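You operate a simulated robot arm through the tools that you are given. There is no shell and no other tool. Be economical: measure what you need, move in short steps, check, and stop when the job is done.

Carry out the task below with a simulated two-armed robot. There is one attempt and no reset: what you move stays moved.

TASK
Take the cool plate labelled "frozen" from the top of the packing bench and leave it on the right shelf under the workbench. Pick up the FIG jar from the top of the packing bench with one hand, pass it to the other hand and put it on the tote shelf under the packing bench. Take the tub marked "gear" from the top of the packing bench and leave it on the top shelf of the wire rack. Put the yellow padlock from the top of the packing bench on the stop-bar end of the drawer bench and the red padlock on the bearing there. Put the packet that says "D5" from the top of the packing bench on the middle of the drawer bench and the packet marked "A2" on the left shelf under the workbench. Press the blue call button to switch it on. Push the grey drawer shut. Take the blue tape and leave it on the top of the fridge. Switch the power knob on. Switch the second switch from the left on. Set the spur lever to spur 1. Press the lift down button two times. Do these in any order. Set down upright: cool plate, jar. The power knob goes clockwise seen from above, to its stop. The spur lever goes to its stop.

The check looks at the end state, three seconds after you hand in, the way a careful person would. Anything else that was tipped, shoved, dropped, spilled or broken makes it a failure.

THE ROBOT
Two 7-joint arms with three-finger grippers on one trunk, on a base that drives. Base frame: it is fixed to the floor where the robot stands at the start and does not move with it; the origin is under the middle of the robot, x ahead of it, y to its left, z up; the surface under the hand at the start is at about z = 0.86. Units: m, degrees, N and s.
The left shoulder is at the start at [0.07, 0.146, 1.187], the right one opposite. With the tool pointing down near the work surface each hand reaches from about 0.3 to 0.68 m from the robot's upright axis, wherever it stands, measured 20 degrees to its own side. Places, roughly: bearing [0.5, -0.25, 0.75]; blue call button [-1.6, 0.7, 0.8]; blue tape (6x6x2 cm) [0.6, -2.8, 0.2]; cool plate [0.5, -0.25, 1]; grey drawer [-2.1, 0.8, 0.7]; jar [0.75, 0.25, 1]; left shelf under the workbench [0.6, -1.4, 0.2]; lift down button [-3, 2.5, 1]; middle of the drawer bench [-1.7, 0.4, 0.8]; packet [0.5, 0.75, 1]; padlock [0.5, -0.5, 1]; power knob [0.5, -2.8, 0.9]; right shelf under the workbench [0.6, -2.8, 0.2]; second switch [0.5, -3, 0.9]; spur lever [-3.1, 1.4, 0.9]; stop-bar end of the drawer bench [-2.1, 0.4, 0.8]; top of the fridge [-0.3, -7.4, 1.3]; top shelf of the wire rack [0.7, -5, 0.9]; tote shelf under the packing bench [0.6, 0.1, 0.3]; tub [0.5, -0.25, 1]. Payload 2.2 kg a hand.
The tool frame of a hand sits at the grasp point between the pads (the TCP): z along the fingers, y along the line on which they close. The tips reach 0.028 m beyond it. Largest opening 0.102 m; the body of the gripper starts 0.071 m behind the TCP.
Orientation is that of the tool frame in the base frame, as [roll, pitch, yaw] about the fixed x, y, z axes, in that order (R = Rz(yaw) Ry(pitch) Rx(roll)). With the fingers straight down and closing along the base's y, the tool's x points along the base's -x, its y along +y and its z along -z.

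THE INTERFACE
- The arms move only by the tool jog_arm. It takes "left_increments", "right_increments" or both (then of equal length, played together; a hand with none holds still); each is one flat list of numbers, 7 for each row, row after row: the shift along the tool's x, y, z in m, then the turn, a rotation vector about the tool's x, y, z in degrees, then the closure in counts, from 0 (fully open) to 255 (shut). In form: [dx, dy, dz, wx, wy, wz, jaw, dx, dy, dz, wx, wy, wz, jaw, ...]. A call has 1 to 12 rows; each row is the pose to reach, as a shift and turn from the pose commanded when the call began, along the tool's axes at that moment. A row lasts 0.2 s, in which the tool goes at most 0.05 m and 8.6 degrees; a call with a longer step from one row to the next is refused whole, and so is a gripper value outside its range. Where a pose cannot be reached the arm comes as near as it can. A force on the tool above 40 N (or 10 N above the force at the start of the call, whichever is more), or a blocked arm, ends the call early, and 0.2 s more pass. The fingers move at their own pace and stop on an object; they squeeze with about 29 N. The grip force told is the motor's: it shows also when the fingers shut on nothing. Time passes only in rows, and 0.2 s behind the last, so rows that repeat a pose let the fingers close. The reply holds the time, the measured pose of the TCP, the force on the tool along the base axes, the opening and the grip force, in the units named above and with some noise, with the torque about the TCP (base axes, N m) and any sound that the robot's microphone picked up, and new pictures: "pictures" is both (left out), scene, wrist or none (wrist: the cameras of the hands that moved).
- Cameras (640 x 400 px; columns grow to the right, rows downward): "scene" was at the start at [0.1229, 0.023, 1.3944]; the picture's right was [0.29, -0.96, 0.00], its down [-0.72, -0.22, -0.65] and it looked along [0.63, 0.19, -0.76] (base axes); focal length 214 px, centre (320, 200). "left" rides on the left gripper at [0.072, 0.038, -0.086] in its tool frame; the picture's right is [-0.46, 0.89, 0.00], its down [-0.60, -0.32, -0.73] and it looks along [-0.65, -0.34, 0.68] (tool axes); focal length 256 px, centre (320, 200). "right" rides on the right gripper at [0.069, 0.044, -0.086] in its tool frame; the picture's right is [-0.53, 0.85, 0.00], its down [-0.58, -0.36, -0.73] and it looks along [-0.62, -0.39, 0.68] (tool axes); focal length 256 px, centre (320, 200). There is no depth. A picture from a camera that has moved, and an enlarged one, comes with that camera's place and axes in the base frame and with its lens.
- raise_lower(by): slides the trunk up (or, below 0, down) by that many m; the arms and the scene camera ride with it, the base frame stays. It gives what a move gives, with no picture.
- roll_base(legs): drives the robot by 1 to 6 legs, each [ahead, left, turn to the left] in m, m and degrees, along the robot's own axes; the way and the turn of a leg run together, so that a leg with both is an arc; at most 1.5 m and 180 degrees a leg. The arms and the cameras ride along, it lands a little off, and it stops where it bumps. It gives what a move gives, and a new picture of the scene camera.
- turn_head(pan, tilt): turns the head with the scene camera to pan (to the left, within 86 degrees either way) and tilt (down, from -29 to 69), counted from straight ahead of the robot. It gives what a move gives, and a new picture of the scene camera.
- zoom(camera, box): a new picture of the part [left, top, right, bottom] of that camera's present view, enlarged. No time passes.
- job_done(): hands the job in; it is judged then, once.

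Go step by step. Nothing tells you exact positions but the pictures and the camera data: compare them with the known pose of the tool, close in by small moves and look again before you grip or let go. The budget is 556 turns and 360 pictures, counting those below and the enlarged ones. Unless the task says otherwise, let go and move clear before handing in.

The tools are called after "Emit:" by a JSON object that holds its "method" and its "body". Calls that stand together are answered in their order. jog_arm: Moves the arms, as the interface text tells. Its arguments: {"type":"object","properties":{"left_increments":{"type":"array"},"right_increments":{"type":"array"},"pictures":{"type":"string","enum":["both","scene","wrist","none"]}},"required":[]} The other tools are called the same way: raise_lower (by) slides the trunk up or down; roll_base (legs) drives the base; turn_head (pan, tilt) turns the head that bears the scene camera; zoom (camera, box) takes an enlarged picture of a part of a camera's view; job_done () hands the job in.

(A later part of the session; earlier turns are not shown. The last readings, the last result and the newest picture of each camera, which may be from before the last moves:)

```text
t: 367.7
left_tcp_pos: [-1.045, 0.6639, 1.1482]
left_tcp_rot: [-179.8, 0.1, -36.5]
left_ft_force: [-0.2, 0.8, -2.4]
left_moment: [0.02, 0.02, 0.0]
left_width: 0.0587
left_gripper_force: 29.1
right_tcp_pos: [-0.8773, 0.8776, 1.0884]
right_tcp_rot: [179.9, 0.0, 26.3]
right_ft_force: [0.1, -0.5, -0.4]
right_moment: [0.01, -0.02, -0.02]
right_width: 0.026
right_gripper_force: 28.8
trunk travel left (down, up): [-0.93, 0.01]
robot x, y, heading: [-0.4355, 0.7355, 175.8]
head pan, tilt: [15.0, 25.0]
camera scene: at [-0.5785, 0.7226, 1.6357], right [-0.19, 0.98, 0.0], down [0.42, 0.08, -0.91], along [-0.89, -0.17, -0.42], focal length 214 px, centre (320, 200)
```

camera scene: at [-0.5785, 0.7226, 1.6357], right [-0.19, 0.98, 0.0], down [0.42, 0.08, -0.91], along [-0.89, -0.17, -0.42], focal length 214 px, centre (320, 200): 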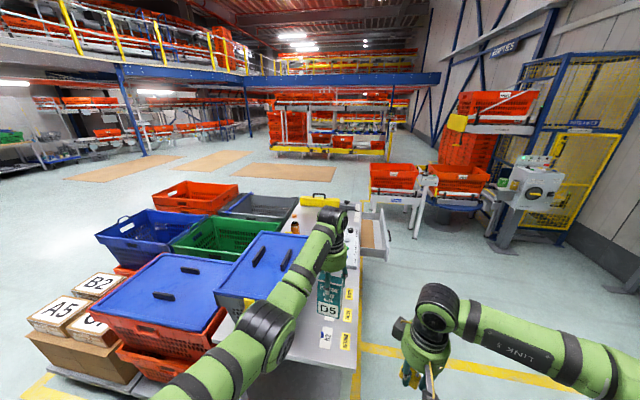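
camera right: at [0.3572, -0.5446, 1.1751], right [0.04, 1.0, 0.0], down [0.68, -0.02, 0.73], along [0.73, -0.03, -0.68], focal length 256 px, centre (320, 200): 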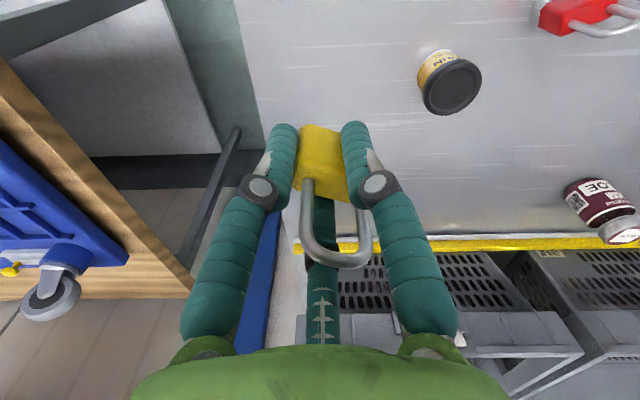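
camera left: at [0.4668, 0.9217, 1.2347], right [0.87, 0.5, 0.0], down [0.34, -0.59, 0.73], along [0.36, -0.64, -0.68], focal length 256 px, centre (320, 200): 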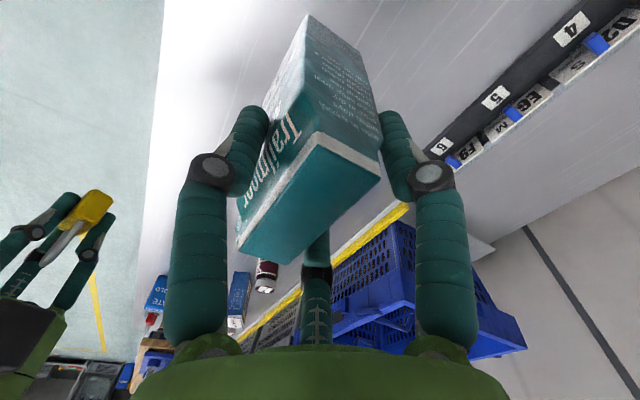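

Emit:
{"method": "roll_base", "body": {"legs": [[0, -0.85, 4], [1.2, 0, 0], [0, 0, 90]]}}

Emit:
{"method": "turn_head", "body": {"pan": 0, "tilt": 35}}

```text
t: 381.7
left_tcp_pos: [-1.5047, 0.9618, 1.1481]
left_tcp_rot: [-179.8, 0.2, 57.5]
left_ft_force: [-0.4, 0.6, -1.0]
left_moment: [0.01, 0.0, -0.01]
left_width: 0.0589
left_gripper_force: 28.7
right_tcp_pos: [-1.728, 1.1135, 1.0886]
right_tcp_rot: [179.8, 0.0, 120.6]
right_ft_force: [0.2, -0.4, -1.0]
right_moment: [0.04, -0.02, 0.0]
right_width: 0.0263
right_gripper_force: 28.9
trunk travel left (down, up): [-0.93, 0.01]
robot x, y, heading: [-1.6199, 1.567, -89.9]
head pan, tilt: [15.0, 25.0]
camera scene: at [-1.5968, 1.4249, 1.6358], right [-0.97, -0.26, 0.0], down [-0.11, 0.41, -0.91], along [0.23, -0.88, -0.42], focal length 214 px, centre (320, 200)
```

scene: 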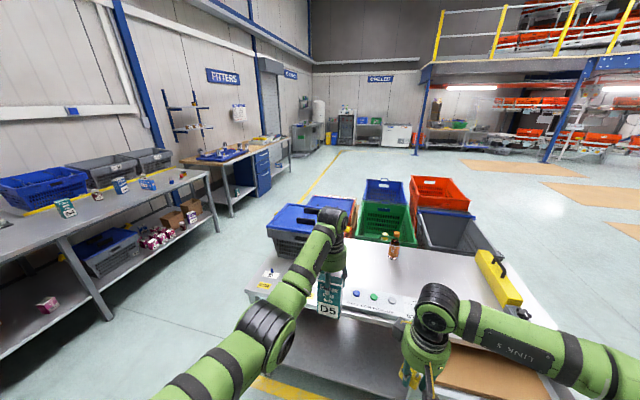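

```text
t: 382.4
left_tcp_pos: [-1.5034, 0.9625, 1.148]
left_tcp_rot: [-179.8, 0.1, 57.6]
left_ft_force: [-1.3, -0.4, -1.0]
left_moment: [-0.05, -0.01, 0.0]
left_width: 0.0588
left_gripper_force: 28.9
right_tcp_pos: [-1.7285, 1.1118, 1.0881]
right_tcp_rot: [179.9, -0.1, 120.5]
right_ft_force: [-1.4, -1.2, -0.7]
right_moment: [0.04, -0.01, 0.0]
right_width: 0.0261
right_gripper_force: 29.1
trunk travel left (down, up): [-0.93, 0.01]
robot x, y, heading: [-1.617, 1.5658, -89.8]
head pan, tilt: [0.0, 35.0]
camera scene: at [-1.6199, 1.4258, 1.6201], right [-1.0, 0.0, 0.0], down [0.0, 0.57, -0.82], along [0.0, -0.82, -0.57], focal length 214 px, centre (320, 200)
```

scene: 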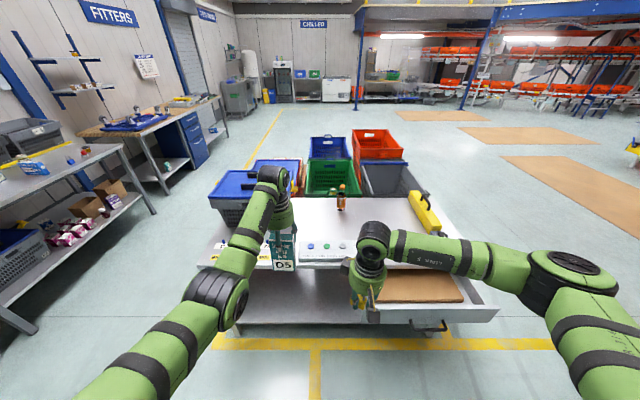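

Emit:
{"method": "zoom", "body": {"camera": "scene", "box": [200, 170, 360, 290]}}

Emit:
{"method": "zoom", "body": {"camera": "scene", "box": [330, 170, 510, 340]}}

```text
3.33 times, centred on (280, 230) of scene
camera zoom: at [-1.6199, 1.4258, 1.6201], right [-1.0, 0.0, 0.0], down [0.0, 0.57, -0.82], along [0.0, -0.82, -0.57], focal length 715 px, centre (453, 100)
```

zoom: 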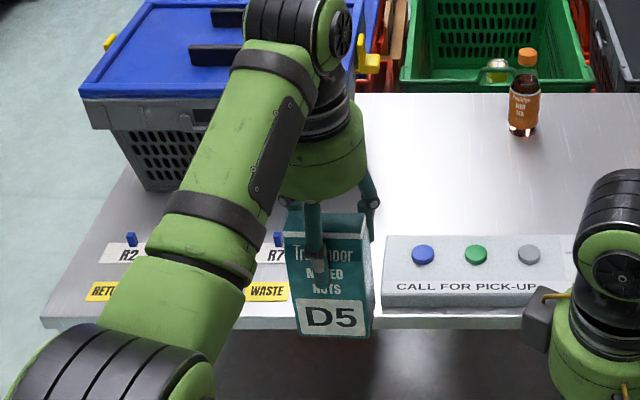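

```text
2.35 times, centred on (420, 255) of scene
camera zoom: at [-1.6199, 1.4258, 1.6201], right [-1.0, 0.0, 0.0], down [0.0, 0.57, -0.82], along [0.0, -0.82, -0.57], focal length 505 px, centre (85, 71)
```

zoom: 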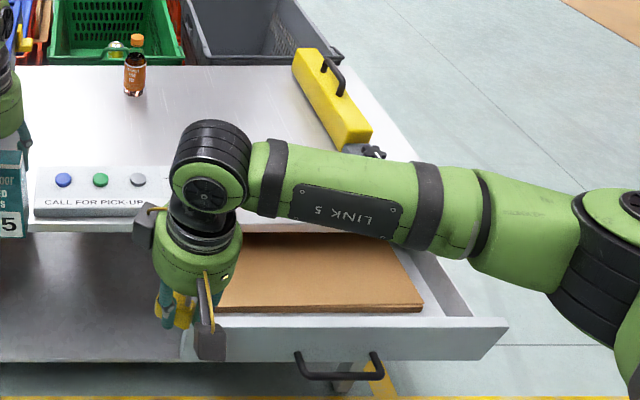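

Bench: front edge y≈0.79, top z≈0.8, bottle at (−1.75, 0.36), open drawer x<−1.8 protruding to y≈0.97. I'll place D5 first, standing clear of the drawer and angled.

Emit:
{"method": "roll_base", "body": {"legs": [[0, 0.24, 0], [0.4, 0, 0], [0, 0, -18]]}}

Emit:
{"method": "turn_head", "body": {"pan": 0, "tilt": 45}}

```text
t: 387.3
left_tcp_pos: [-1.4615, 0.5553, 1.1479]
left_tcp_rot: [-179.8, 0.0, 39.4]
left_ft_force: [0.2, 0.1, -1.5]
left_moment: [-0.03, 0.02, 0.0]
left_width: 0.0587
left_gripper_force: 29.4
right_tcp_pos: [-1.6276, 0.7682, 1.088]
right_tcp_rot: [-180.0, -0.1, 102.3]
right_ft_force: [0.0, -0.2, -0.6]
right_moment: [0.0, -0.04, 0.02]
right_width: 0.0259
right_gripper_force: 29.7
trunk travel left (down, up): [-0.93, 0.01]
robot x, y, heading: [-1.3767, 1.1618, -108.2]
head pan, tilt: [0.0, 35.0]
camera scene: at [-1.427, 1.0312, 1.6199], right [-0.95, 0.31, 0.0], down [0.18, 0.55, -0.82], along [-0.25, -0.78, -0.57], focal length 214 px, centre (320, 200)
```

scene: 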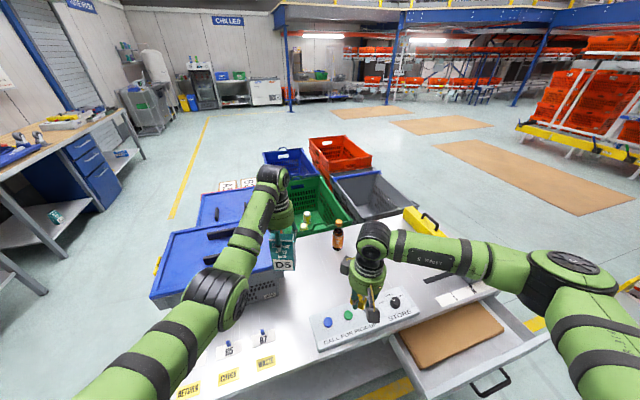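

```text
t: 388.0
left_tcp_pos: [-1.4616, 0.5556, 1.1474]
left_tcp_rot: [-179.8, 0.1, 39.4]
left_ft_force: [0.7, 0.0, -2.2]
left_moment: [-0.01, 0.05, 0.01]
left_width: 0.0588
left_gripper_force: 28.8
right_tcp_pos: [-1.6279, 0.7689, 1.0888]
right_tcp_rot: [179.9, 0.0, 102.4]
right_ft_force: [-0.1, -0.3, -0.8]
right_moment: [-0.02, 0.01, 0.01]
right_width: 0.0263
right_gripper_force: 29.4
trunk travel left (down, up): [-0.93, 0.01]
robot x, y, heading: [-1.3841, 1.1656, -108.1]
head pan, tilt: [0.0, 45.0]
camera scene: at [-1.4262, 1.0388, 1.6053], right [-0.95, 0.31, 0.0], down [0.22, 0.67, -0.71], along [-0.22, -0.67, -0.71], focal length 214 px, centre (320, 200)
```

scene: 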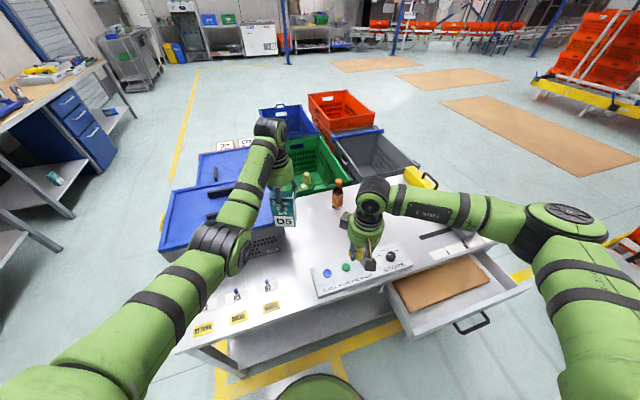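

Emit:
{"method": "roll_base", "body": {"legs": [[0, 0, -13], [0.07, 0, 0]]}}

Emit:
{"method": "zoom", "body": {"camera": "left", "box": [0, 0, 640, 400]}}

```text
t: 389.8
left_tcp_pos: [-1.6269, 0.5371, 1.153]
left_tcp_rot: [-179.9, 0.4, 26.5]
left_ft_force: [0.8, 1.0, -1.5]
left_moment: [-0.09, 0.04, -0.01]
left_width: 0.0587
left_gripper_force: 28.9
right_tcp_pos: [-1.7407, 0.7815, 1.0922]
right_tcp_rot: [-179.8, 0.3, 89.5]
right_ft_force: [0.6, 0.2, 0.0]
right_moment: [-0.05, 0.06, -0.05]
right_width: 0.0258
right_gripper_force: 29.2
trunk travel left (down, up): [-0.93, 0.01]
robot x, y, heading: [-1.419, 1.1059, -121.3]
head pan, tilt: [0.0, 45.0]
camera scene: at [-1.482, 1.0018, 1.6063], right [-0.86, 0.52, 0.0], down [0.36, 0.6, -0.71], along [-0.37, -0.61, -0.7], focal length 214 px, centre (320, 200)
```

scene: 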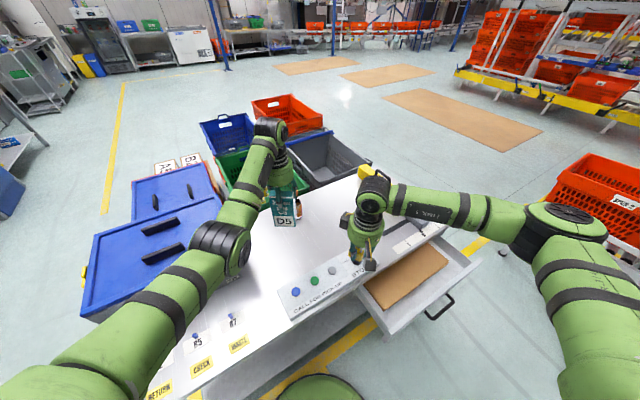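

```text
1.00 times, centred on (320, 200) of left (not enlarged: the box is as wide or as high as the picture)
camera zoom: at [-1.5437, 0.5346, 1.2384], right [-0.02, -1.0, 0.0], down [-0.68, 0.02, 0.74], along [-0.74, 0.01, -0.68], focal length 256 px, centre (320, 200)
```

zoom: 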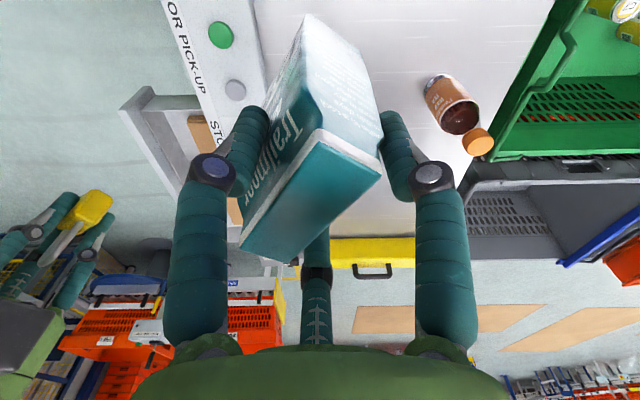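

Emit:
{"method": "jog_arm", "body": {"left_increments": [-0.0163, 0.0067, 0.0, 0, 0, 0, 255, -0.0327, 0.0133, 0.03, 0, 0, 0, 255, -0.049, 0.02, 0.07, 0, 0, 0, 255, -0.049, 0.02, 0.11, 0, 0, 0, 255, -0.049, 0.02, 0.15, 0, 0, 0, 255, -0.049, 0.02, 0.19, 0, 0, 0, 255, -0.049, 0.02, 0.22, 0, 0, 0, 255, -0.049, 0.02, 0.22, 0, 0, 0, 255], "pictures": "both"}}

```text
t: 391.6
left_tcp_pos: [-1.6325, 0.5336, 0.9605]
left_tcp_rot: [-179.9, 0.0, 26.4]
left_ft_force: [-0.7, -0.8, -1.8]
left_moment: [-0.04, 0.0, -0.02]
left_width: 0.059
left_gripper_force: 28.7
left hand out of reach, approached as far as the arm can: row 3, 4, 5, 6, 7, 8
right_tcp_pos: [-1.7443, 0.777, 1.0881]
right_tcp_rot: [179.8, 0.0, 89.5]
right_ft_force: [0.4, 0.4, -1.4]
right_moment: [0.01, -0.03, -0.01]
right_width: 0.026
right_gripper_force: 28.7
trunk travel left (down, up): [-0.93, 0.01]
robot x, y, heading: [-1.4148, 1.1051, -121.3]
head pan, tilt: [0.0, 45.0]
camera scene: at [-1.4883, 0.9934, 1.6053], right [-0.86, 0.52, 0.0], down [0.36, 0.61, -0.71], along [-0.36, -0.61, -0.71], focal length 214 px, centre (320, 200)
camera left: at [-1.5505, 0.5309, 1.0471], right [-0.02, -1.0, 0.0], down [-0.68, 0.01, 0.73], along [-0.73, 0.02, -0.68], focal length 256 px, centre (320, 200)
```

scene: 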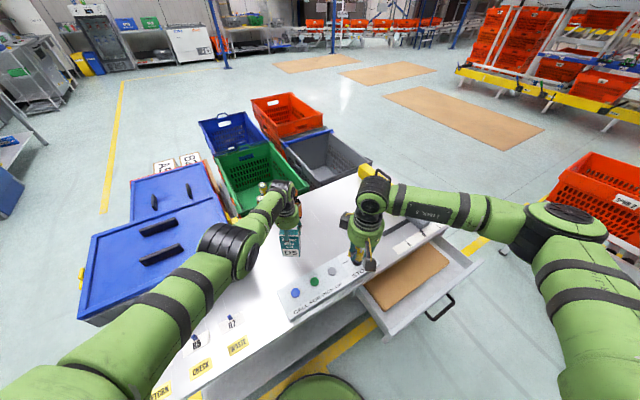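
left: 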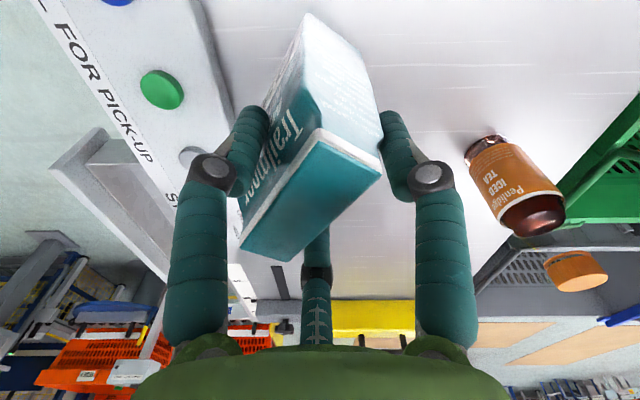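

Emit:
{"method": "raise_lower", "body": {"by": -0.04}}

Emit:
{"method": "jog_arm", "body": {"left_increments": [-0.02, 0.008, 0, 0, 0, 0, 255, -0.04, 0.016, 0, 0, 0, 0, 255, -0.04, 0.016, 0, 0, 0, 0, 255], "right_increments": [0, 0, -0.03, 0, 0, 0, 255, 0, 0, -0.06, 0, 0, 0, 255, 0, 0, -0.08, 0, 0, 0, 255], "pictures": "wrist"}}

```text
t: 392.5
left_tcp_pos: [-1.6329, 0.5331, 0.9214]
left_tcp_rot: [-179.8, 0.1, 26.5]
left_ft_force: [0.2, -0.5, -1.3]
left_moment: [-0.01, 0.02, -0.03]
left_width: 0.0589
left_gripper_force: 29.5
right_tcp_pos: [-1.7457, 0.7758, 1.048]
right_tcp_rot: [179.9, 0.0, 89.5]
right_ft_force: [0.2, 0.6, -0.4]
right_moment: [0.02, 0.03, -0.01]
right_width: 0.0258
right_gripper_force: 28.6
trunk travel left (down, up): [-0.89, 0.05]
robot x, y, heading: [-1.4185, 1.1037, -121.0]
head pan, tilt: [0.0, 45.0]
```

```text
t: 393.3
left_tcp_pos: [-1.6336, 0.5301, 0.928]
left_tcp_rot: [-179.8, 0.2, 26.5]
left_ft_force: [0.3, -0.1, -2.1]
left_moment: [-0.02, 0.02, -0.02]
left_width: 0.0585
left_gripper_force: 29.1
left hand out of reach, approached as far as the arm can: row 1, 2, 3
right_tcp_pos: [-1.7447, 0.7762, 1.1295]
right_tcp_rot: [-180.0, -0.1, 89.5]
right_ft_force: [0.6, 0.4, -0.6]
right_moment: [-0.02, 0.03, -0.04]
right_width: 0.0258
right_gripper_force: 28.9
trunk travel left (down, up): [-0.89, 0.05]
robot x, y, heading: [-1.4189, 1.106, -121.0]
head pan, tilt: [0.0, 45.0]
camera right: at [-1.7009, 0.845, 1.2157], right [0.84, -0.54, 0.0], down [-0.37, -0.57, 0.73], along [-0.4, -0.61, -0.68], focal length 256 px, centre (320, 200)
camera left: at [-1.5526, 0.5274, 1.0152], right [-0.02, -1.0, 0.0], down [-0.68, 0.01, 0.73], along [-0.73, 0.02, -0.68], focal length 256 px, centre (320, 200)
```

right: 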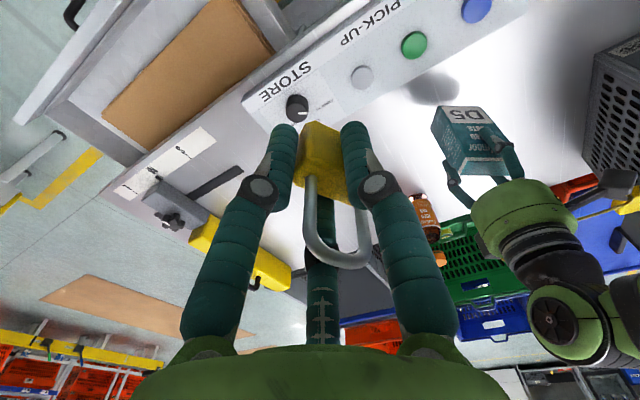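
left: 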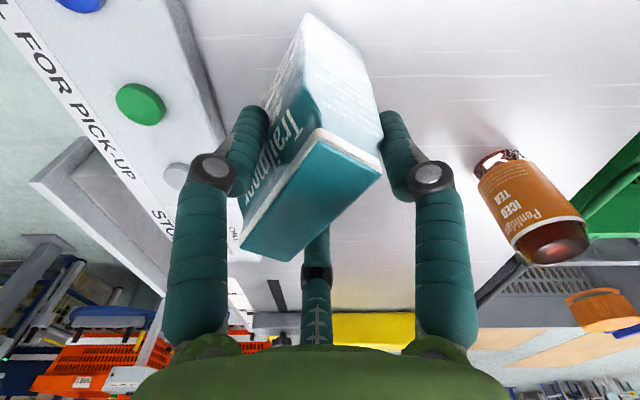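

Emit:
{"method": "raise_lower", "body": {"by": -0.015}}

Emit:
{"method": "raise_lower", "body": {"by": -0.006}}

```text
t: 393.9
left_tcp_pos: [-1.6342, 0.5293, 0.9139]
left_tcp_rot: [-179.8, 0.0, 26.5]
left_ft_force: [0.2, 0.4, -1.7]
left_moment: [-0.05, 0.0, 0.0]
left_width: 0.0587
left_gripper_force: 29.0
right_tcp_pos: [-1.7443, 0.776, 1.113]
right_tcp_rot: [179.8, -0.1, 89.4]
right_ft_force: [0.8, 0.4, -1.4]
right_moment: [0.02, 0.0, 0.01]
right_width: 0.026
right_gripper_force: 29.2
trunk travel left (down, up): [-0.875, 0.065]
robot x, y, heading: [-1.4181, 1.1066, -121.0]
head pan, tilt: [0.0, 45.0]
```

```text
t: 394.4
left_tcp_pos: [-1.6354, 0.529, 0.9083]
left_tcp_rot: [-179.8, -0.1, 26.5]
left_ft_force: [-0.2, -1.4, -1.7]
left_moment: [-0.01, -0.01, 0.05]
left_width: 0.0588
left_gripper_force: 28.8
right_tcp_pos: [-1.7465, 0.7747, 1.1081]
right_tcp_rot: [180.0, -0.1, 89.5]
right_ft_force: [0.1, -0.6, -0.9]
right_moment: [0.01, 0.01, 0.02]
right_width: 0.0261
right_gripper_force: 29.0
trunk travel left (down, up): [-0.869, 0.071]
robot x, y, heading: [-1.4169, 1.1039, -121.3]
head pan, tilt: [0.0, 45.0]
```

Emit:
{"method": "raise_lower", "body": {"by": -0.01}}

Emit:
{"method": "zoom", "body": {"camera": "scene", "box": [230, 190, 350, 290]}}

```text
t: 395.0
left_tcp_pos: [-1.6352, 0.5292, 0.898]
left_tcp_rot: [-179.8, 0.0, 26.5]
left_ft_force: [0.6, 0.9, -1.1]
left_moment: [-0.02, 0.0, 0.03]
left_width: 0.0587
left_gripper_force: 29.0
right_tcp_pos: [-1.7457, 0.7749, 1.0979]
right_tcp_rot: [179.9, -0.1, 89.5]
right_ft_force: [-0.4, -0.5, -1.4]
right_moment: [0.02, 0.02, 0.02]
right_width: 0.0259
right_gripper_force: 29.5
trunk travel left (down, up): [-0.859, 0.081]
robot x, y, heading: [-1.4178, 1.1019, -121.0]
head pan, tilt: [0.0, 45.0]
```

```text
4.00 times, centred on (290, 240) of scene
camera zoom: at [-1.4888, 0.992, 1.5341], right [-0.86, 0.52, 0.0], down [0.36, 0.61, -0.71], along [-0.36, -0.61, -0.71], focal length 858 px, centre (440, 40)
```

zoom: 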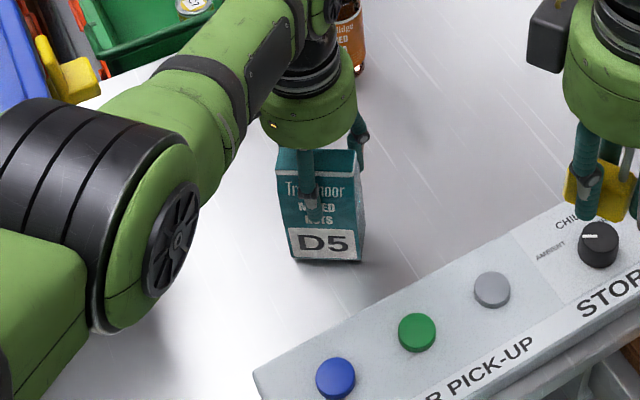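

Emit:
{"method": "raise_lower", "body": {"by": -0.008}}

Emit:
{"method": "raise_lower", "body": {"by": -0.008}}

Emit:
{"method": "raise_lower", "body": {"by": -0.006}}

```text
t: 395.6
left_tcp_pos: [-1.636, 0.5291, 0.8899]
left_tcp_rot: [-179.9, 0.1, 26.5]
left_ft_force: [0.4, -0.5, 2.6]
left_moment: [-0.02, 0.07, -0.02]
left_width: 0.0588
left_gripper_force: 29.3
right_tcp_pos: [-1.7441, 0.7757, 1.0906]
right_tcp_rot: [179.9, 0.0, 89.5]
right_ft_force: [-0.7, -0.2, -0.4]
right_moment: [0.03, 0.01, 0.01]
right_width: 0.0262
right_gripper_force: 28.7
trunk travel left (down, up): [-0.851, 0.089]
robot x, y, heading: [-1.4183, 1.1023, -121.0]
head pan, tilt: [0.0, 45.0]
```

```text
t: 396.2
left_tcp_pos: [-1.6345, 0.5298, 0.8898]
left_tcp_rot: [179.7, 0.8, 26.5]
left_ft_force: [2.0, -1.2, 32.0]
left_moment: [0.24, -0.22, 0.01]
left_width: 0.0594
left_gripper_force: 29.5
right_tcp_pos: [-1.742, 0.7789, 1.0846]
right_tcp_rot: [-180.0, 0.3, 89.6]
right_ft_force: [0.2, 0.0, -0.4]
right_moment: [0.03, 0.0, 0.0]
right_width: 0.0258
right_gripper_force: 29.0
trunk travel left (down, up): [-0.843, 0.097]
robot x, y, heading: [-1.4205, 1.104, -121.2]
head pan, tilt: [0.0, 45.0]
```

```text
t: 396.7
left_tcp_pos: [-1.6365, 0.5316, 0.882]
left_tcp_rot: [179.9, 0.6, 26.4]
left_ft_force: [-1.3, -2.0, 26.4]
left_moment: [0.19, -0.1, 0.08]
left_width: 0.0602
left_gripper_force: 29.2
right_tcp_pos: [-1.7435, 0.7789, 1.0773]
right_tcp_rot: [-180.0, 0.0, 89.5]
right_ft_force: [0.0, -0.6, -0.2]
right_moment: [0.01, -0.01, 0.03]
right_width: 0.0259
right_gripper_force: 29.1
trunk travel left (down, up): [-0.837, 0.103]
robot x, y, heading: [-1.419, 1.1035, -121.3]
head pan, tilt: [0.0, 45.0]
```

Emit:
{"method": "raise_lower", "body": {"by": 0.008}}

Emit:
{"method": "jog_arm", "body": {"left_increments": [0, 0, 0, 0, 0, 0, 100, 0, 0, 0, 0, 0, 0, 85, 0, 0, 0, 0, 0, 0, 40, 0, 0, 0, 0, 0, 0, 0, 0, 0, -0.03, 0, 0, 0, 0, 0, 0, -0.07, 0, 0, 0, 0, 0, 0, -0.11, 0, 0, 0, 0, 0, 0, -0.15, 0, 0, 0, 0, 0, 0, -0.19, 0, 0, 0, 0], "pictures": "both"}}

```text
t: 397.3
left_tcp_pos: [-1.6345, 0.5321, 0.8825]
left_tcp_rot: [-179.6, -0.4, 26.5]
left_ft_force: [0.1, -0.3, -0.2]
left_moment: [-0.03, 0.13, 0.01]
left_width: 0.0599
left_gripper_force: 28.9
right_tcp_pos: [-1.7446, 0.7751, 1.0829]
right_tcp_rot: [180.0, 0.0, 89.5]
right_ft_force: [-0.2, 0.6, -1.9]
right_moment: [-0.01, 0.01, 0.0]
right_width: 0.0261
right_gripper_force: 28.7
trunk travel left (down, up): [-0.845, 0.095]
robot x, y, heading: [-1.4193, 1.1037, -120.7]
head pan, tilt: [0.0, 45.0]
```

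```text
t: 399.3
left_tcp_pos: [-1.6324, 0.5307, 1.0757]
left_tcp_rot: [-179.8, 0.1, 26.5]
left_ft_force: [0.2, -0.1, 0.3]
left_moment: [-0.02, 0.01, -0.01]
left_width: 0.1021
left_gripper_force: 0.0
right_tcp_pos: [-1.7441, 0.7773, 1.0832]
right_tcp_rot: [179.9, 0.0, 89.6]
right_ft_force: [0.2, -0.1, 0.3]
right_moment: [-0.02, 0.01, 0.03]
right_width: 0.0264
right_gripper_force: 29.3
trunk travel left (down, up): [-0.845, 0.095]
robot x, y, heading: [-1.4201, 1.1044, -120.8]
head pan, tilt: [0.0, 45.0]
camera scene: at [-1.4879, 0.9933, 1.5202], right [-0.86, 0.52, 0.0], down [0.36, 0.61, -0.71], along [-0.36, -0.61, -0.71], focal length 214 px, centre (320, 200)
camera left: at [-1.5506, 0.5277, 1.1611], right [-0.02, -1.0, 0.0], down [-0.68, 0.01, 0.73], along [-0.73, 0.02, -0.68], focal length 256 px, centre (320, 200)
```

scene: 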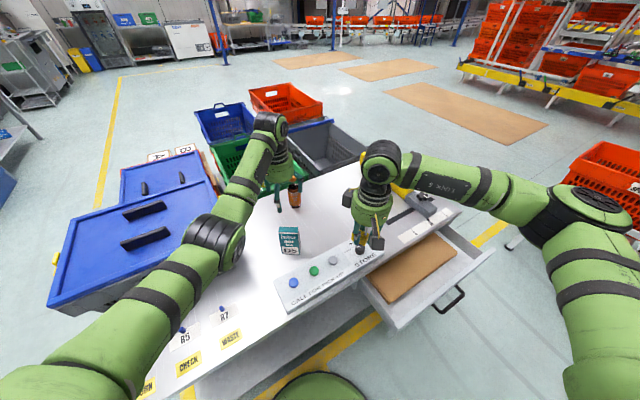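
left: 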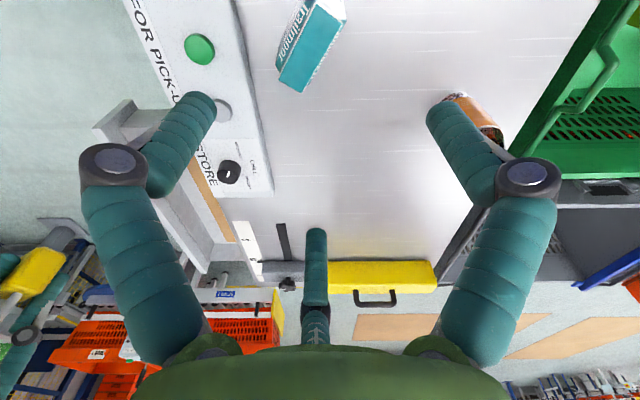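

D5 stands in the middle. Next the blue button with the left hand's closed fingers; measuring it.

Emit:
{"method": "zoom", "body": {"camera": "scene", "box": [260, 230, 400, 320]}}

Emit:
{"method": "zoom", "body": {"camera": "scene", "box": [340, 160, 500, 340]}}

```text
4.44 times, centred on (330, 275) of scene
camera zoom: at [-1.4879, 0.9933, 1.5202], right [-0.86, 0.52, 0.0], down [0.36, 0.61, -0.71], along [-0.36, -0.61, -0.71], focal length 953 px, centre (276, -133)
```

zoom: 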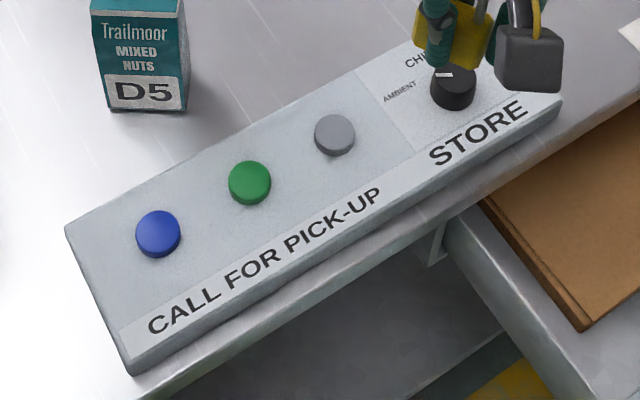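

```text
2.22 times, centred on (420, 250) of scene
camera zoom: at [-1.4879, 0.9933, 1.5202], right [-0.86, 0.52, 0.0], down [0.36, 0.61, -0.71], along [-0.36, -0.61, -0.71], focal length 477 px, centre (98, 89)
```

zoom: 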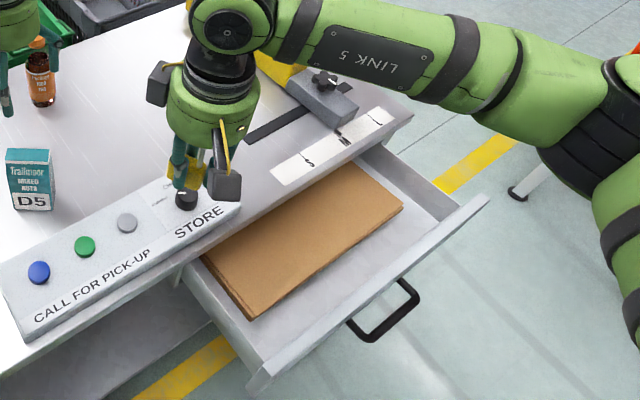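

Emit:
{"method": "jog_arm", "body": {"left_increments": [0.03, -0.028, 0, 0, 0, 0, 255, 0.0625, -0.056, 0, 0, 0, 0, 255, 0.094, -0.084, 0, 0, 0, 0, 255, 0.125, -0.112, 0, 0, 0, 0, 255, 0.125, -0.112, 0.04, 0, 0, 0, 255, 0.125, -0.112, 0.08, 0, 0, 0, 255, 0.125, -0.112, 0.12, 0, 0, 0, 255], "pictures": "wrist"}}

Emit:
{"method": "zoom", "body": {"camera": "scene", "box": [240, 230, 360, 320]}}

```text
t: 400.9
left_tcp_pos: [-1.5714, 0.6866, 0.956]
left_tcp_rot: [-179.9, 0.1, 26.4]
left_ft_force: [-0.2, 0.5, -0.6]
left_moment: [-0.03, -0.01, 0.01]
left_width: 0.0022
left_gripper_force: 29.0
right_tcp_pos: [-1.7458, 0.776, 1.0835]
right_tcp_rot: [179.9, 0.0, 89.5]
right_ft_force: [0.3, 1.0, -1.1]
right_moment: [0.04, 0.0, 0.0]
right_width: 0.026
right_gripper_force: 29.4
trunk travel left (down, up): [-0.845, 0.095]
robot x, y, heading: [-1.4198, 1.1081, -120.9]
head pan, tilt: [0.0, 45.0]
camera left: at [-1.4887, 0.6837, 1.0417], right [-0.02, -1.0, 0.0], down [-0.68, 0.01, 0.73], along [-0.73, 0.02, -0.68], focal length 256 px, centre (320, 200)
```

left: 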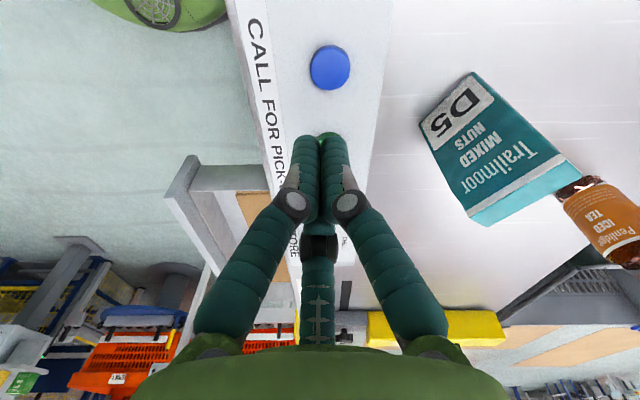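

```text
4.44 times, centred on (300, 275) of scene
camera zoom: at [-1.4879, 0.9932, 1.5203], right [-0.86, 0.52, 0.0], down [0.36, 0.61, -0.71], along [-0.36, -0.61, -0.71], focal length 953 px, centre (409, -133)
```

zoom: 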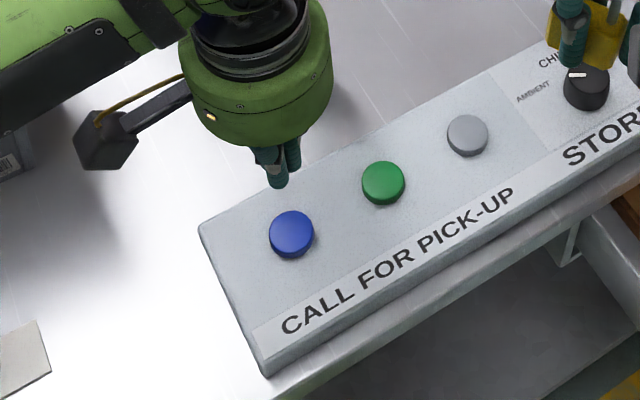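

Emit:
{"method": "jog_arm", "body": {"left_increments": [0.0036, 0.0063, 0.03, 0, 0, 0, 255, 0.0036, 0.0063, 0.06, 0, 0, 0, 255, 0.0036, 0.0063, 0.075, 0, 0, 0, 255], "pictures": "wrist"}}

Emit:
{"method": "zoom", "body": {"camera": "scene", "box": [250, 240, 350, 315]}}

```text
t: 401.7
left_tcp_pos: [-1.5655, 0.6824, 0.8789]
left_tcp_rot: [-179.8, 0.0, 26.5]
left_ft_force: [-0.3, 0.6, -0.9]
left_moment: [-0.04, 0.02, 0.04]
left_width: 0.002
left_gripper_force: 29.3
right_tcp_pos: [-1.7457, 0.7757, 1.0833]
right_tcp_rot: [179.9, 0.0, 89.5]
right_ft_force: [-0.4, -0.5, -1.2]
right_moment: [0.02, 0.0, -0.01]
right_width: 0.026
right_gripper_force: 29.4
trunk travel left (down, up): [-0.845, 0.095]
robot x, y, heading: [-1.4223, 1.1023, -121.2]
head pan, tilt: [0.0, 45.0]
camera left: at [-1.4843, 0.6808, 0.965], right [-0.02, -1.0, 0.0], down [-0.68, 0.01, 0.73], along [-0.73, 0.02, -0.68], focal length 256 px, centre (320, 200)
```

left: 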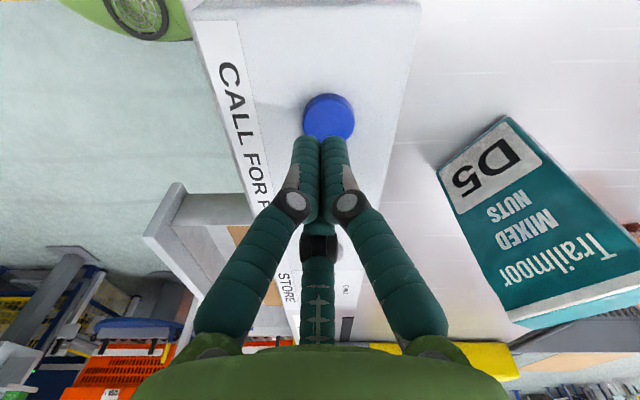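

```text
5.33 times, centred on (300, 278) of scene
camera zoom: at [-1.4886, 0.993, 1.5202], right [-0.86, 0.52, 0.0], down [0.36, 0.61, -0.71], along [-0.36, -0.61, -0.71], focal length 1144 px, centre (427, -213)
```

zoom: 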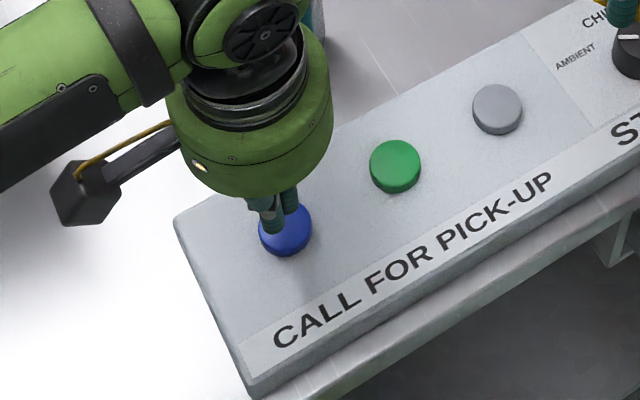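

Emit:
{"method": "jog_arm", "body": {"left_increments": [0.006, 0.0063, 0.0, 0, 0, 0, 255, 0.006, 0.0063, 0.005, 0, 0, 0, 255, 0.006, 0.0063, 0.01, 0, 0, 0, 255], "pictures": "none"}}

Emit:
{"method": "jog_arm", "body": {"left_increments": [0, 0, 0.003, 0, 0, 0, 255, 0, 0, 0.006, 0, 0, 0, 255], "pictures": "none"}}

```text
t: 402.5
left_tcp_pos: [-1.5591, 0.6779, 0.8693]
left_tcp_rot: [-179.8, 0.1, 26.5]
left_ft_force: [-0.3, 0.2, -0.1]
left_moment: [-0.05, 0.0, 0.04]
left_width: 0.0021
left_gripper_force: 29.2
right_tcp_pos: [-1.7446, 0.7779, 1.0834]
right_tcp_rot: [179.9, -0.1, 89.5]
right_ft_force: [-0.1, -0.4, -1.0]
right_moment: [0.0, 0.04, -0.01]
right_width: 0.026
right_gripper_force: 29.0
trunk travel left (down, up): [-0.845, 0.095]
robot x, y, heading: [-1.4188, 1.1059, -121.2]
head pan, tilt: [0.0, 45.0]
```

```text
t: 403.1
left_tcp_pos: [-1.5596, 0.6793, 0.8629]
left_tcp_rot: [-179.9, 0.0, 26.5]
left_ft_force: [-0.2, 0.4, 0.0]
left_moment: [0.02, 0.04, 0.0]
left_width: 0.0018
left_gripper_force: 29.5
right_tcp_pos: [-1.7457, 0.7757, 1.0837]
right_tcp_rot: [179.8, 0.1, 89.4]
right_ft_force: [0.2, -0.2, -1.1]
right_moment: [-0.01, -0.01, -0.04]
right_width: 0.026
right_gripper_force: 28.8
trunk travel left (down, up): [-0.845, 0.095]
robot x, y, heading: [-1.4186, 1.1034, -121.0]
head pan, tilt: [0.0, 45.0]
```

Emit:
{"method": "jog_arm", "body": {"left_increments": [0, 0, 0.003, 0, 0, 0, 255, 0, 0, 0.006, 0, 0, 0, 255], "pictures": "none"}}

Emit:
{"method": "zoom", "body": {"camera": "scene", "box": [250, 240, 350, 315]}}

```text
t: 403.7
left_tcp_pos: [-1.5596, 0.6785, 0.8576]
left_tcp_rot: [-179.8, 0.1, 26.5]
left_ft_force: [0.3, -1.0, 0.2]
left_moment: [0.01, 0.01, 0.01]
left_width: 0.002
left_gripper_force: 28.7
right_tcp_pos: [-1.7457, 0.7765, 1.0835]
right_tcp_rot: [179.9, 0.0, 89.6]
right_ft_force: [-0.1, 0.6, -2.4]
right_moment: [0.03, 0.03, 0.02]
right_width: 0.0259
right_gripper_force: 29.3
trunk travel left (down, up): [-0.845, 0.095]
robot x, y, heading: [-1.4175, 1.1041, -120.9]
head pan, tilt: [0.0, 45.0]
```

```text
5.33 times, centred on (300, 278) of scene
camera zoom: at [-1.4883, 0.9929, 1.5202], right [-0.86, 0.52, 0.0], down [0.36, 0.61, -0.71], along [-0.36, -0.61, -0.71], focal length 1144 px, centre (427, -213)
```

zoom: 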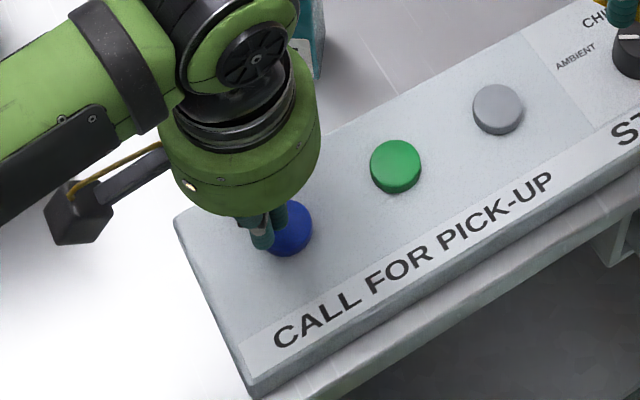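

Both views agree if the button top is at z≈0.815, at (−1.570, 0.678). Shifting there and pressing.

Emit:
{"method": "jog_arm", "body": {"left_increments": [-0.009, -0.0045, -0.003, 0, 0, 0, 255, -0.009, -0.0045, 0.003, 0, 0, 0, 255, -0.009, -0.0045, 0.008, 0, 0, 0, 255], "pictures": "none"}}

Emit:
{"method": "jog_arm", "body": {"left_increments": [0, 0, 0.003, 0, 0, 0, 255, 0, 0, 0.006, 0, 0, 0, 255], "pictures": "none"}}

```text
t: 404.5
left_tcp_pos: [-1.5699, 0.6804, 0.8492]
left_tcp_rot: [-179.8, 0.1, 26.5]
left_ft_force: [0.2, 0.4, -0.2]
left_moment: [-0.01, 0.0, 0.0]
left_width: 0.0022
left_gripper_force: 28.9
right_tcp_pos: [-1.7448, 0.7759, 1.0837]
right_tcp_rot: [179.8, -0.1, 89.5]
right_ft_force: [-0.7, -0.5, -0.6]
right_moment: [-0.04, 0.02, -0.01]
right_width: 0.026
right_gripper_force: 29.1
trunk travel left (down, up): [-0.845, 0.095]
robot x, y, heading: [-1.4196, 1.1071, -120.8]
head pan, tilt: [0.0, 45.0]
```

```text
t: 405.1
left_tcp_pos: [-1.5693, 0.6784, 0.8444]
left_tcp_rot: [-179.8, 0.1, 26.6]
left_ft_force: [-1.0, -0.3, 2.2]
left_moment: [0.0, 0.0, 0.0]
left_width: 0.006
left_gripper_force: 31.1
right_tcp_pos: [-1.7455, 0.7757, 1.0836]
right_tcp_rot: [179.9, 0.0, 89.5]
right_ft_force: [0.1, -0.8, -1.0]
right_moment: [0.01, -0.03, 0.01]
right_width: 0.026
right_gripper_force: 29.0
trunk travel left (down, up): [-0.845, 0.095]
robot x, y, heading: [-1.418, 1.1053, -120.9]
head pan, tilt: [0.0, 45.0]
heard: click
```

Click heard. Rising and checking the button state.

Emit:
{"method": "jog_arm", "body": {"left_increments": [0, 0, -0.03, 0, 0, 0, 255, 0, 0, -0.07, 0, 0, 0, 255, 0, 0, -0.11, 0, 0, 0, 255, 0, 0, -0.15, 0, 0, 0, 255], "pictures": "none"}}

Emit:
{"method": "zoom", "body": {"camera": "scene", "box": [240, 220, 400, 320]}}

```text
t: 406.1
left_tcp_pos: [-1.5694, 0.6783, 0.9958]
left_tcp_rot: [-179.8, -0.1, 26.4]
left_ft_force: [0.4, -0.1, -0.5]
left_moment: [-0.02, 0.02, -0.02]
left_width: 0.0021
left_gripper_force: 32.3
right_tcp_pos: [-1.7446, 0.7756, 1.0831]
right_tcp_rot: [179.9, 0.1, 89.5]
right_ft_force: [0.3, -1.2, -1.3]
right_moment: [0.0, -0.02, 0.0]
right_width: 0.026
right_gripper_force: 28.9
trunk travel left (down, up): [-0.845, 0.095]
robot x, y, heading: [-1.4216, 1.1028, -121.1]
head pan, tilt: [0.0, 45.0]
```

```text
4.00 times, centred on (320, 270) of scene
camera zoom: at [-1.4885, 0.9931, 1.5202], right [-0.86, 0.52, 0.0], down [0.36, 0.61, -0.71], along [-0.36, -0.61, -0.71], focal length 858 px, centre (320, -80)
```

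zoom: 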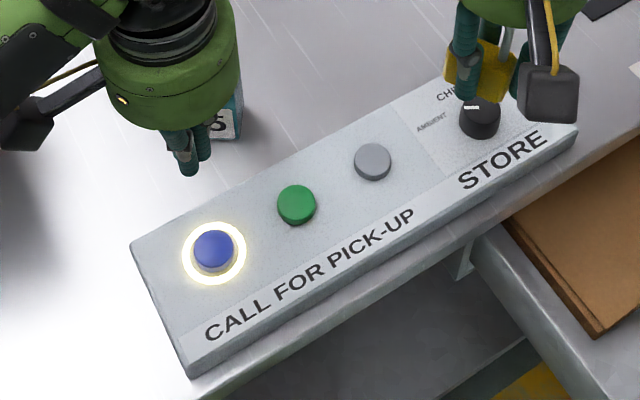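

Button is lit. Now repositioning in front of the grey drawer to push it shut with the left hand.

Emit:
{"method": "roll_base", "body": {"legs": [[-0.45, 0, 0], [0, 0, 31], [0, -0.95, 0]]}}

Emit:
{"method": "turn_head", "body": {"pan": 0, "tilt": 50}}

```text
t: 414.9
left_tcp_pos: [-2.0464, 1.0524, 0.9956]
left_tcp_rot: [-179.8, 0.1, 57.2]
left_ft_force: [0.0, 0.3, 0.1]
left_moment: [-0.01, 0.03, -0.01]
left_width: 0.0021
left_gripper_force: 31.3
right_tcp_pos: [-2.2474, 1.048, 1.0836]
right_tcp_rot: [180.0, 0.0, 120.1]
right_ft_force: [0.2, -0.2, -0.3]
right_moment: [-0.01, 0.02, -0.01]
right_width: 0.026
right_gripper_force: 29.1
trunk travel left (down, up): [-0.845, 0.095]
robot x, y, heading: [-2.134, 1.496, -90.7]
head pan, tilt: [0.0, 45.0]
camera scene: at [-2.1368, 1.3654, 1.5202], right [-1.0, 0.01, 0.0], down [0.0, 0.71, -0.71], along [-0.01, -0.71, -0.71], focal length 214 px, centre (320, 200)
```

scene: 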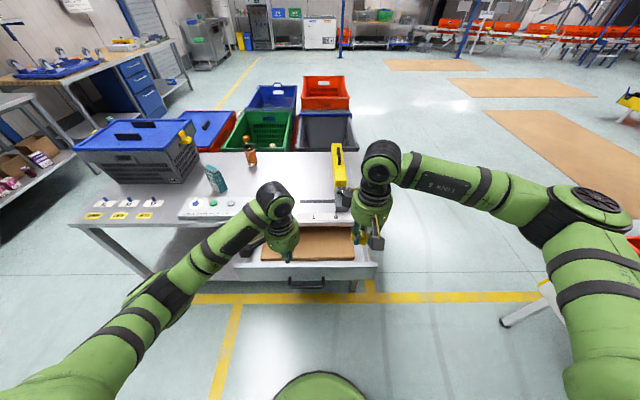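

```text
t: 415.5
left_tcp_pos: [-2.0463, 1.0526, 0.9943]
left_tcp_rot: [-179.8, 0.0, 57.2]
left_ft_force: [0.0, 1.0, -0.5]
left_moment: [0.0, -0.04, 0.01]
left_width: 0.0023
left_gripper_force: 31.7
right_tcp_pos: [-2.2477, 1.0459, 1.084]
right_tcp_rot: [179.9, -0.1, 120.1]
right_ft_force: [-0.4, 0.0, -0.4]
right_moment: [0.0, -0.04, -0.01]
right_width: 0.0261
right_gripper_force: 29.2
trunk travel left (down, up): [-0.845, 0.095]
robot x, y, heading: [-2.1377, 1.4954, -90.3]
head pan, tilt: [0.0, 50.0]
camera scene: at [-2.1377, 1.3697, 1.5133], right [-1.0, 0.01, 0.0], down [0.01, 0.77, -0.64], along [0.0, -0.64, -0.77], focal length 214 px, centre (320, 200)
```

scene: 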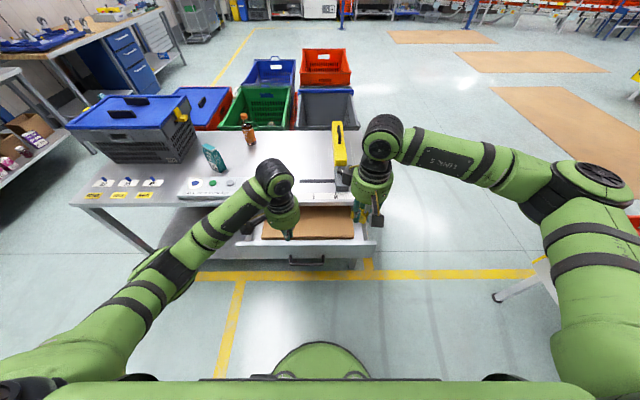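

Emit:
{"method": "raise_lower", "body": {"by": -0.15}}

Emit:
{"method": "jog_arm", "body": {"left_increments": [-0.0065, -0.0376, 0.0, 0, 0, 0, 255, -0.0065, -0.0376, 0.04, 0, 0, 0, 255, -0.0065, -0.0376, 0.08, 0, 0, 0, 255, -0.0065, -0.0376, 0.12, 0, 0, 0, 255], "pictures": "both"}}

```text
t: 417.3
left_tcp_pos: [-2.0475, 1.0531, 0.8444]
left_tcp_rot: [-179.8, 0.1, 57.2]
left_ft_force: [-0.5, 0.4, -0.1]
left_moment: [0.02, 0.0, 0.0]
left_width: 0.002
left_gripper_force: 31.2
right_tcp_pos: [-2.2485, 1.0461, 0.9341]
right_tcp_rot: [179.8, 0.0, 120.1]
right_ft_force: [0.2, -0.5, -0.5]
right_moment: [-0.01, 0.02, 0.01]
right_width: 0.026
right_gripper_force: 29.0
trunk travel left (down, up): [-0.695, 0.245]
robot x, y, heading: [-2.1347, 1.4976, -90.5]
head pan, tilt: [0.0, 50.0]
```

```text
t: 418.3
left_tcp_pos: [-2.0815, 1.0688, 0.7251]
left_tcp_rot: [-179.8, 0.1, 57.2]
left_ft_force: [-0.7, -0.4, -0.6]
left_moment: [0.0, 0.01, 0.03]
left_width: 0.002
left_gripper_force: 31.3
right_tcp_pos: [-2.2479, 1.0466, 0.9336]
right_tcp_rot: [179.8, -0.1, 120.1]
right_ft_force: [-0.3, 0.1, 0.3]
right_moment: [0.02, 0.04, 0.03]
right_width: 0.026
right_gripper_force: 28.9
trunk travel left (down, up): [-0.695, 0.245]
robot x, y, heading: [-2.1356, 1.4964, -90.6]
head pan, tilt: [0.0, 50.0]
camera scene: at [-2.1379, 1.3696, 1.3633], right [-1.0, 0.01, 0.0], down [0.01, 0.77, -0.64], along [0.0, -0.64, -0.77], focal length 214 px, centre (320, 200)
camera left: at [-2.009, 1.1086, 0.8116], right [0.49, -0.87, 0.0], down [-0.59, -0.34, 0.73], along [-0.64, -0.36, -0.68], focal length 256 px, centre (320, 200)
```

scene: 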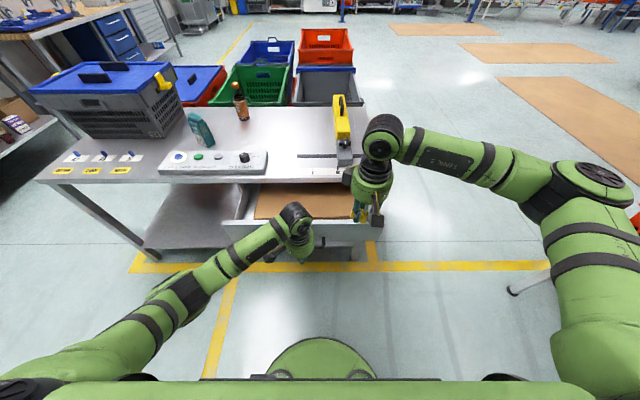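
left: 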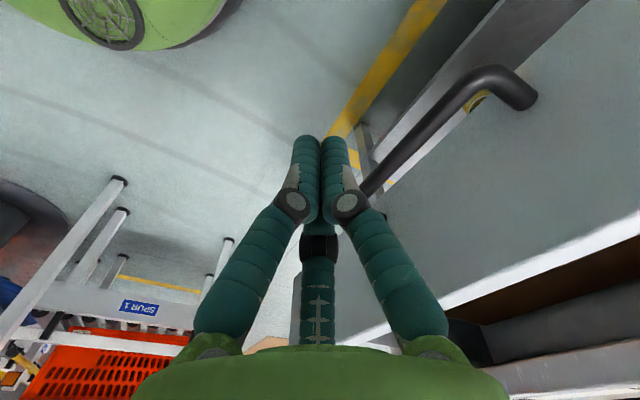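

Emit:
{"method": "jog_arm", "body": {"left_increments": [-0.0168, 0.0109, 0, 0, 0, 0, 255, -0.0336, 0.0218, 0, 0, 0, 0, 255, -0.0503, 0.0327, 0, 0, 0, 0, 255, -0.0671, 0.0436, 0, 0, 0, 0, 255, -0.0839, 0.0545, 0, 0, 0, 0, 255, -0.1007, 0.0654, 0, 0, 0, 0, 255], "pictures": "scene"}}

```text
t: 419.7
left_tcp_pos: [-2.0835, 0.9465, 0.7227]
left_tcp_rot: [-179.8, 0.0, 57.1]
left_ft_force: [0.0, -0.5, -0.3]
left_moment: [0.03, 0.0, -0.02]
left_width: 0.0023
left_gripper_force: 31.7
right_tcp_pos: [-2.2482, 1.046, 0.9333]
right_tcp_rot: [180.0, -0.1, 120.1]
right_ft_force: [0.5, -0.8, -0.6]
right_moment: [0.04, 0.01, 0.03]
right_width: 0.0261
right_gripper_force: 29.2
trunk travel left (down, up): [-0.695, 0.245]
robot x, y, heading: [-2.1365, 1.4925, -90.4]
head pan, tilt: [0.0, 50.0]
camera scene: at [-2.1383, 1.3686, 1.3632], right [-1.0, 0.01, 0.0], down [0.01, 0.77, -0.64], along [0.0, -0.64, -0.77], focal length 214 px, centre (320, 200)
```

scene: 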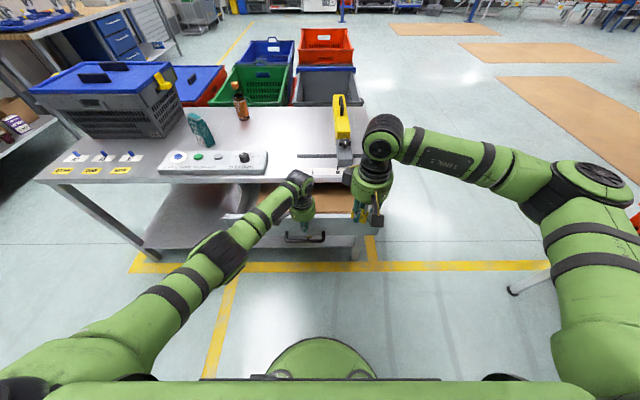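

Emit:
{"method": "zoom", "body": {"camera": "scene", "box": [230, 150, 400, 270]}}

Emit:
{"method": "zoom", "body": {"camera": "left", "box": [0, 0, 640, 400]}}

```text
3.33 times, centred on (315, 210) of scene
camera zoom: at [-2.1383, 1.3686, 1.3632], right [-1.0, 0.01, 0.0], down [0.01, 0.77, -0.64], along [0.0, -0.64, -0.77], focal length 715 px, centre (337, 167)
```

zoom: 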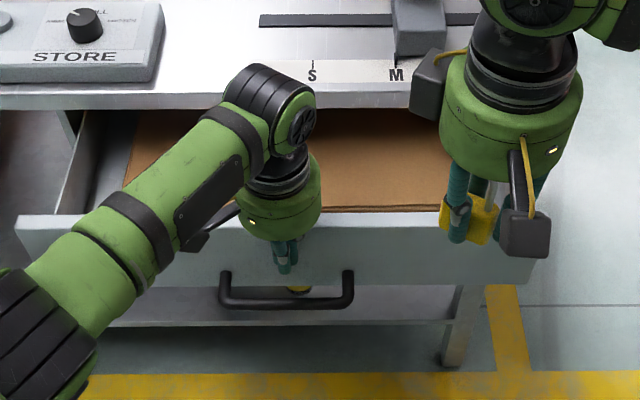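

```text
1.00 times, centred on (320, 200) of left (not enlarged: the box is as wide or as high as the picture)
camera zoom: at [-2.0114, 0.9873, 0.809], right [0.49, -0.87, 0.0], down [-0.59, -0.34, 0.73], along [-0.64, -0.36, -0.68], focal length 256 px, centre (320, 200)
```

zoom: 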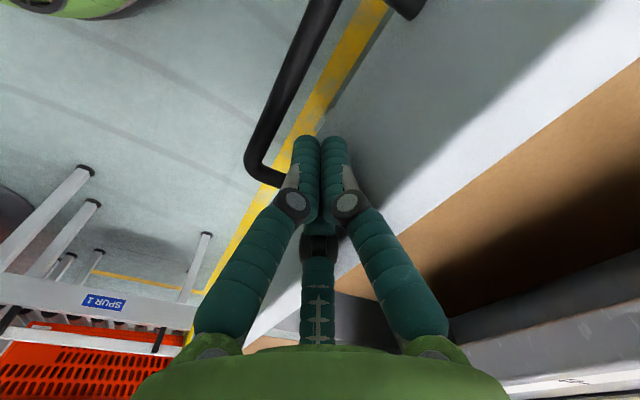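

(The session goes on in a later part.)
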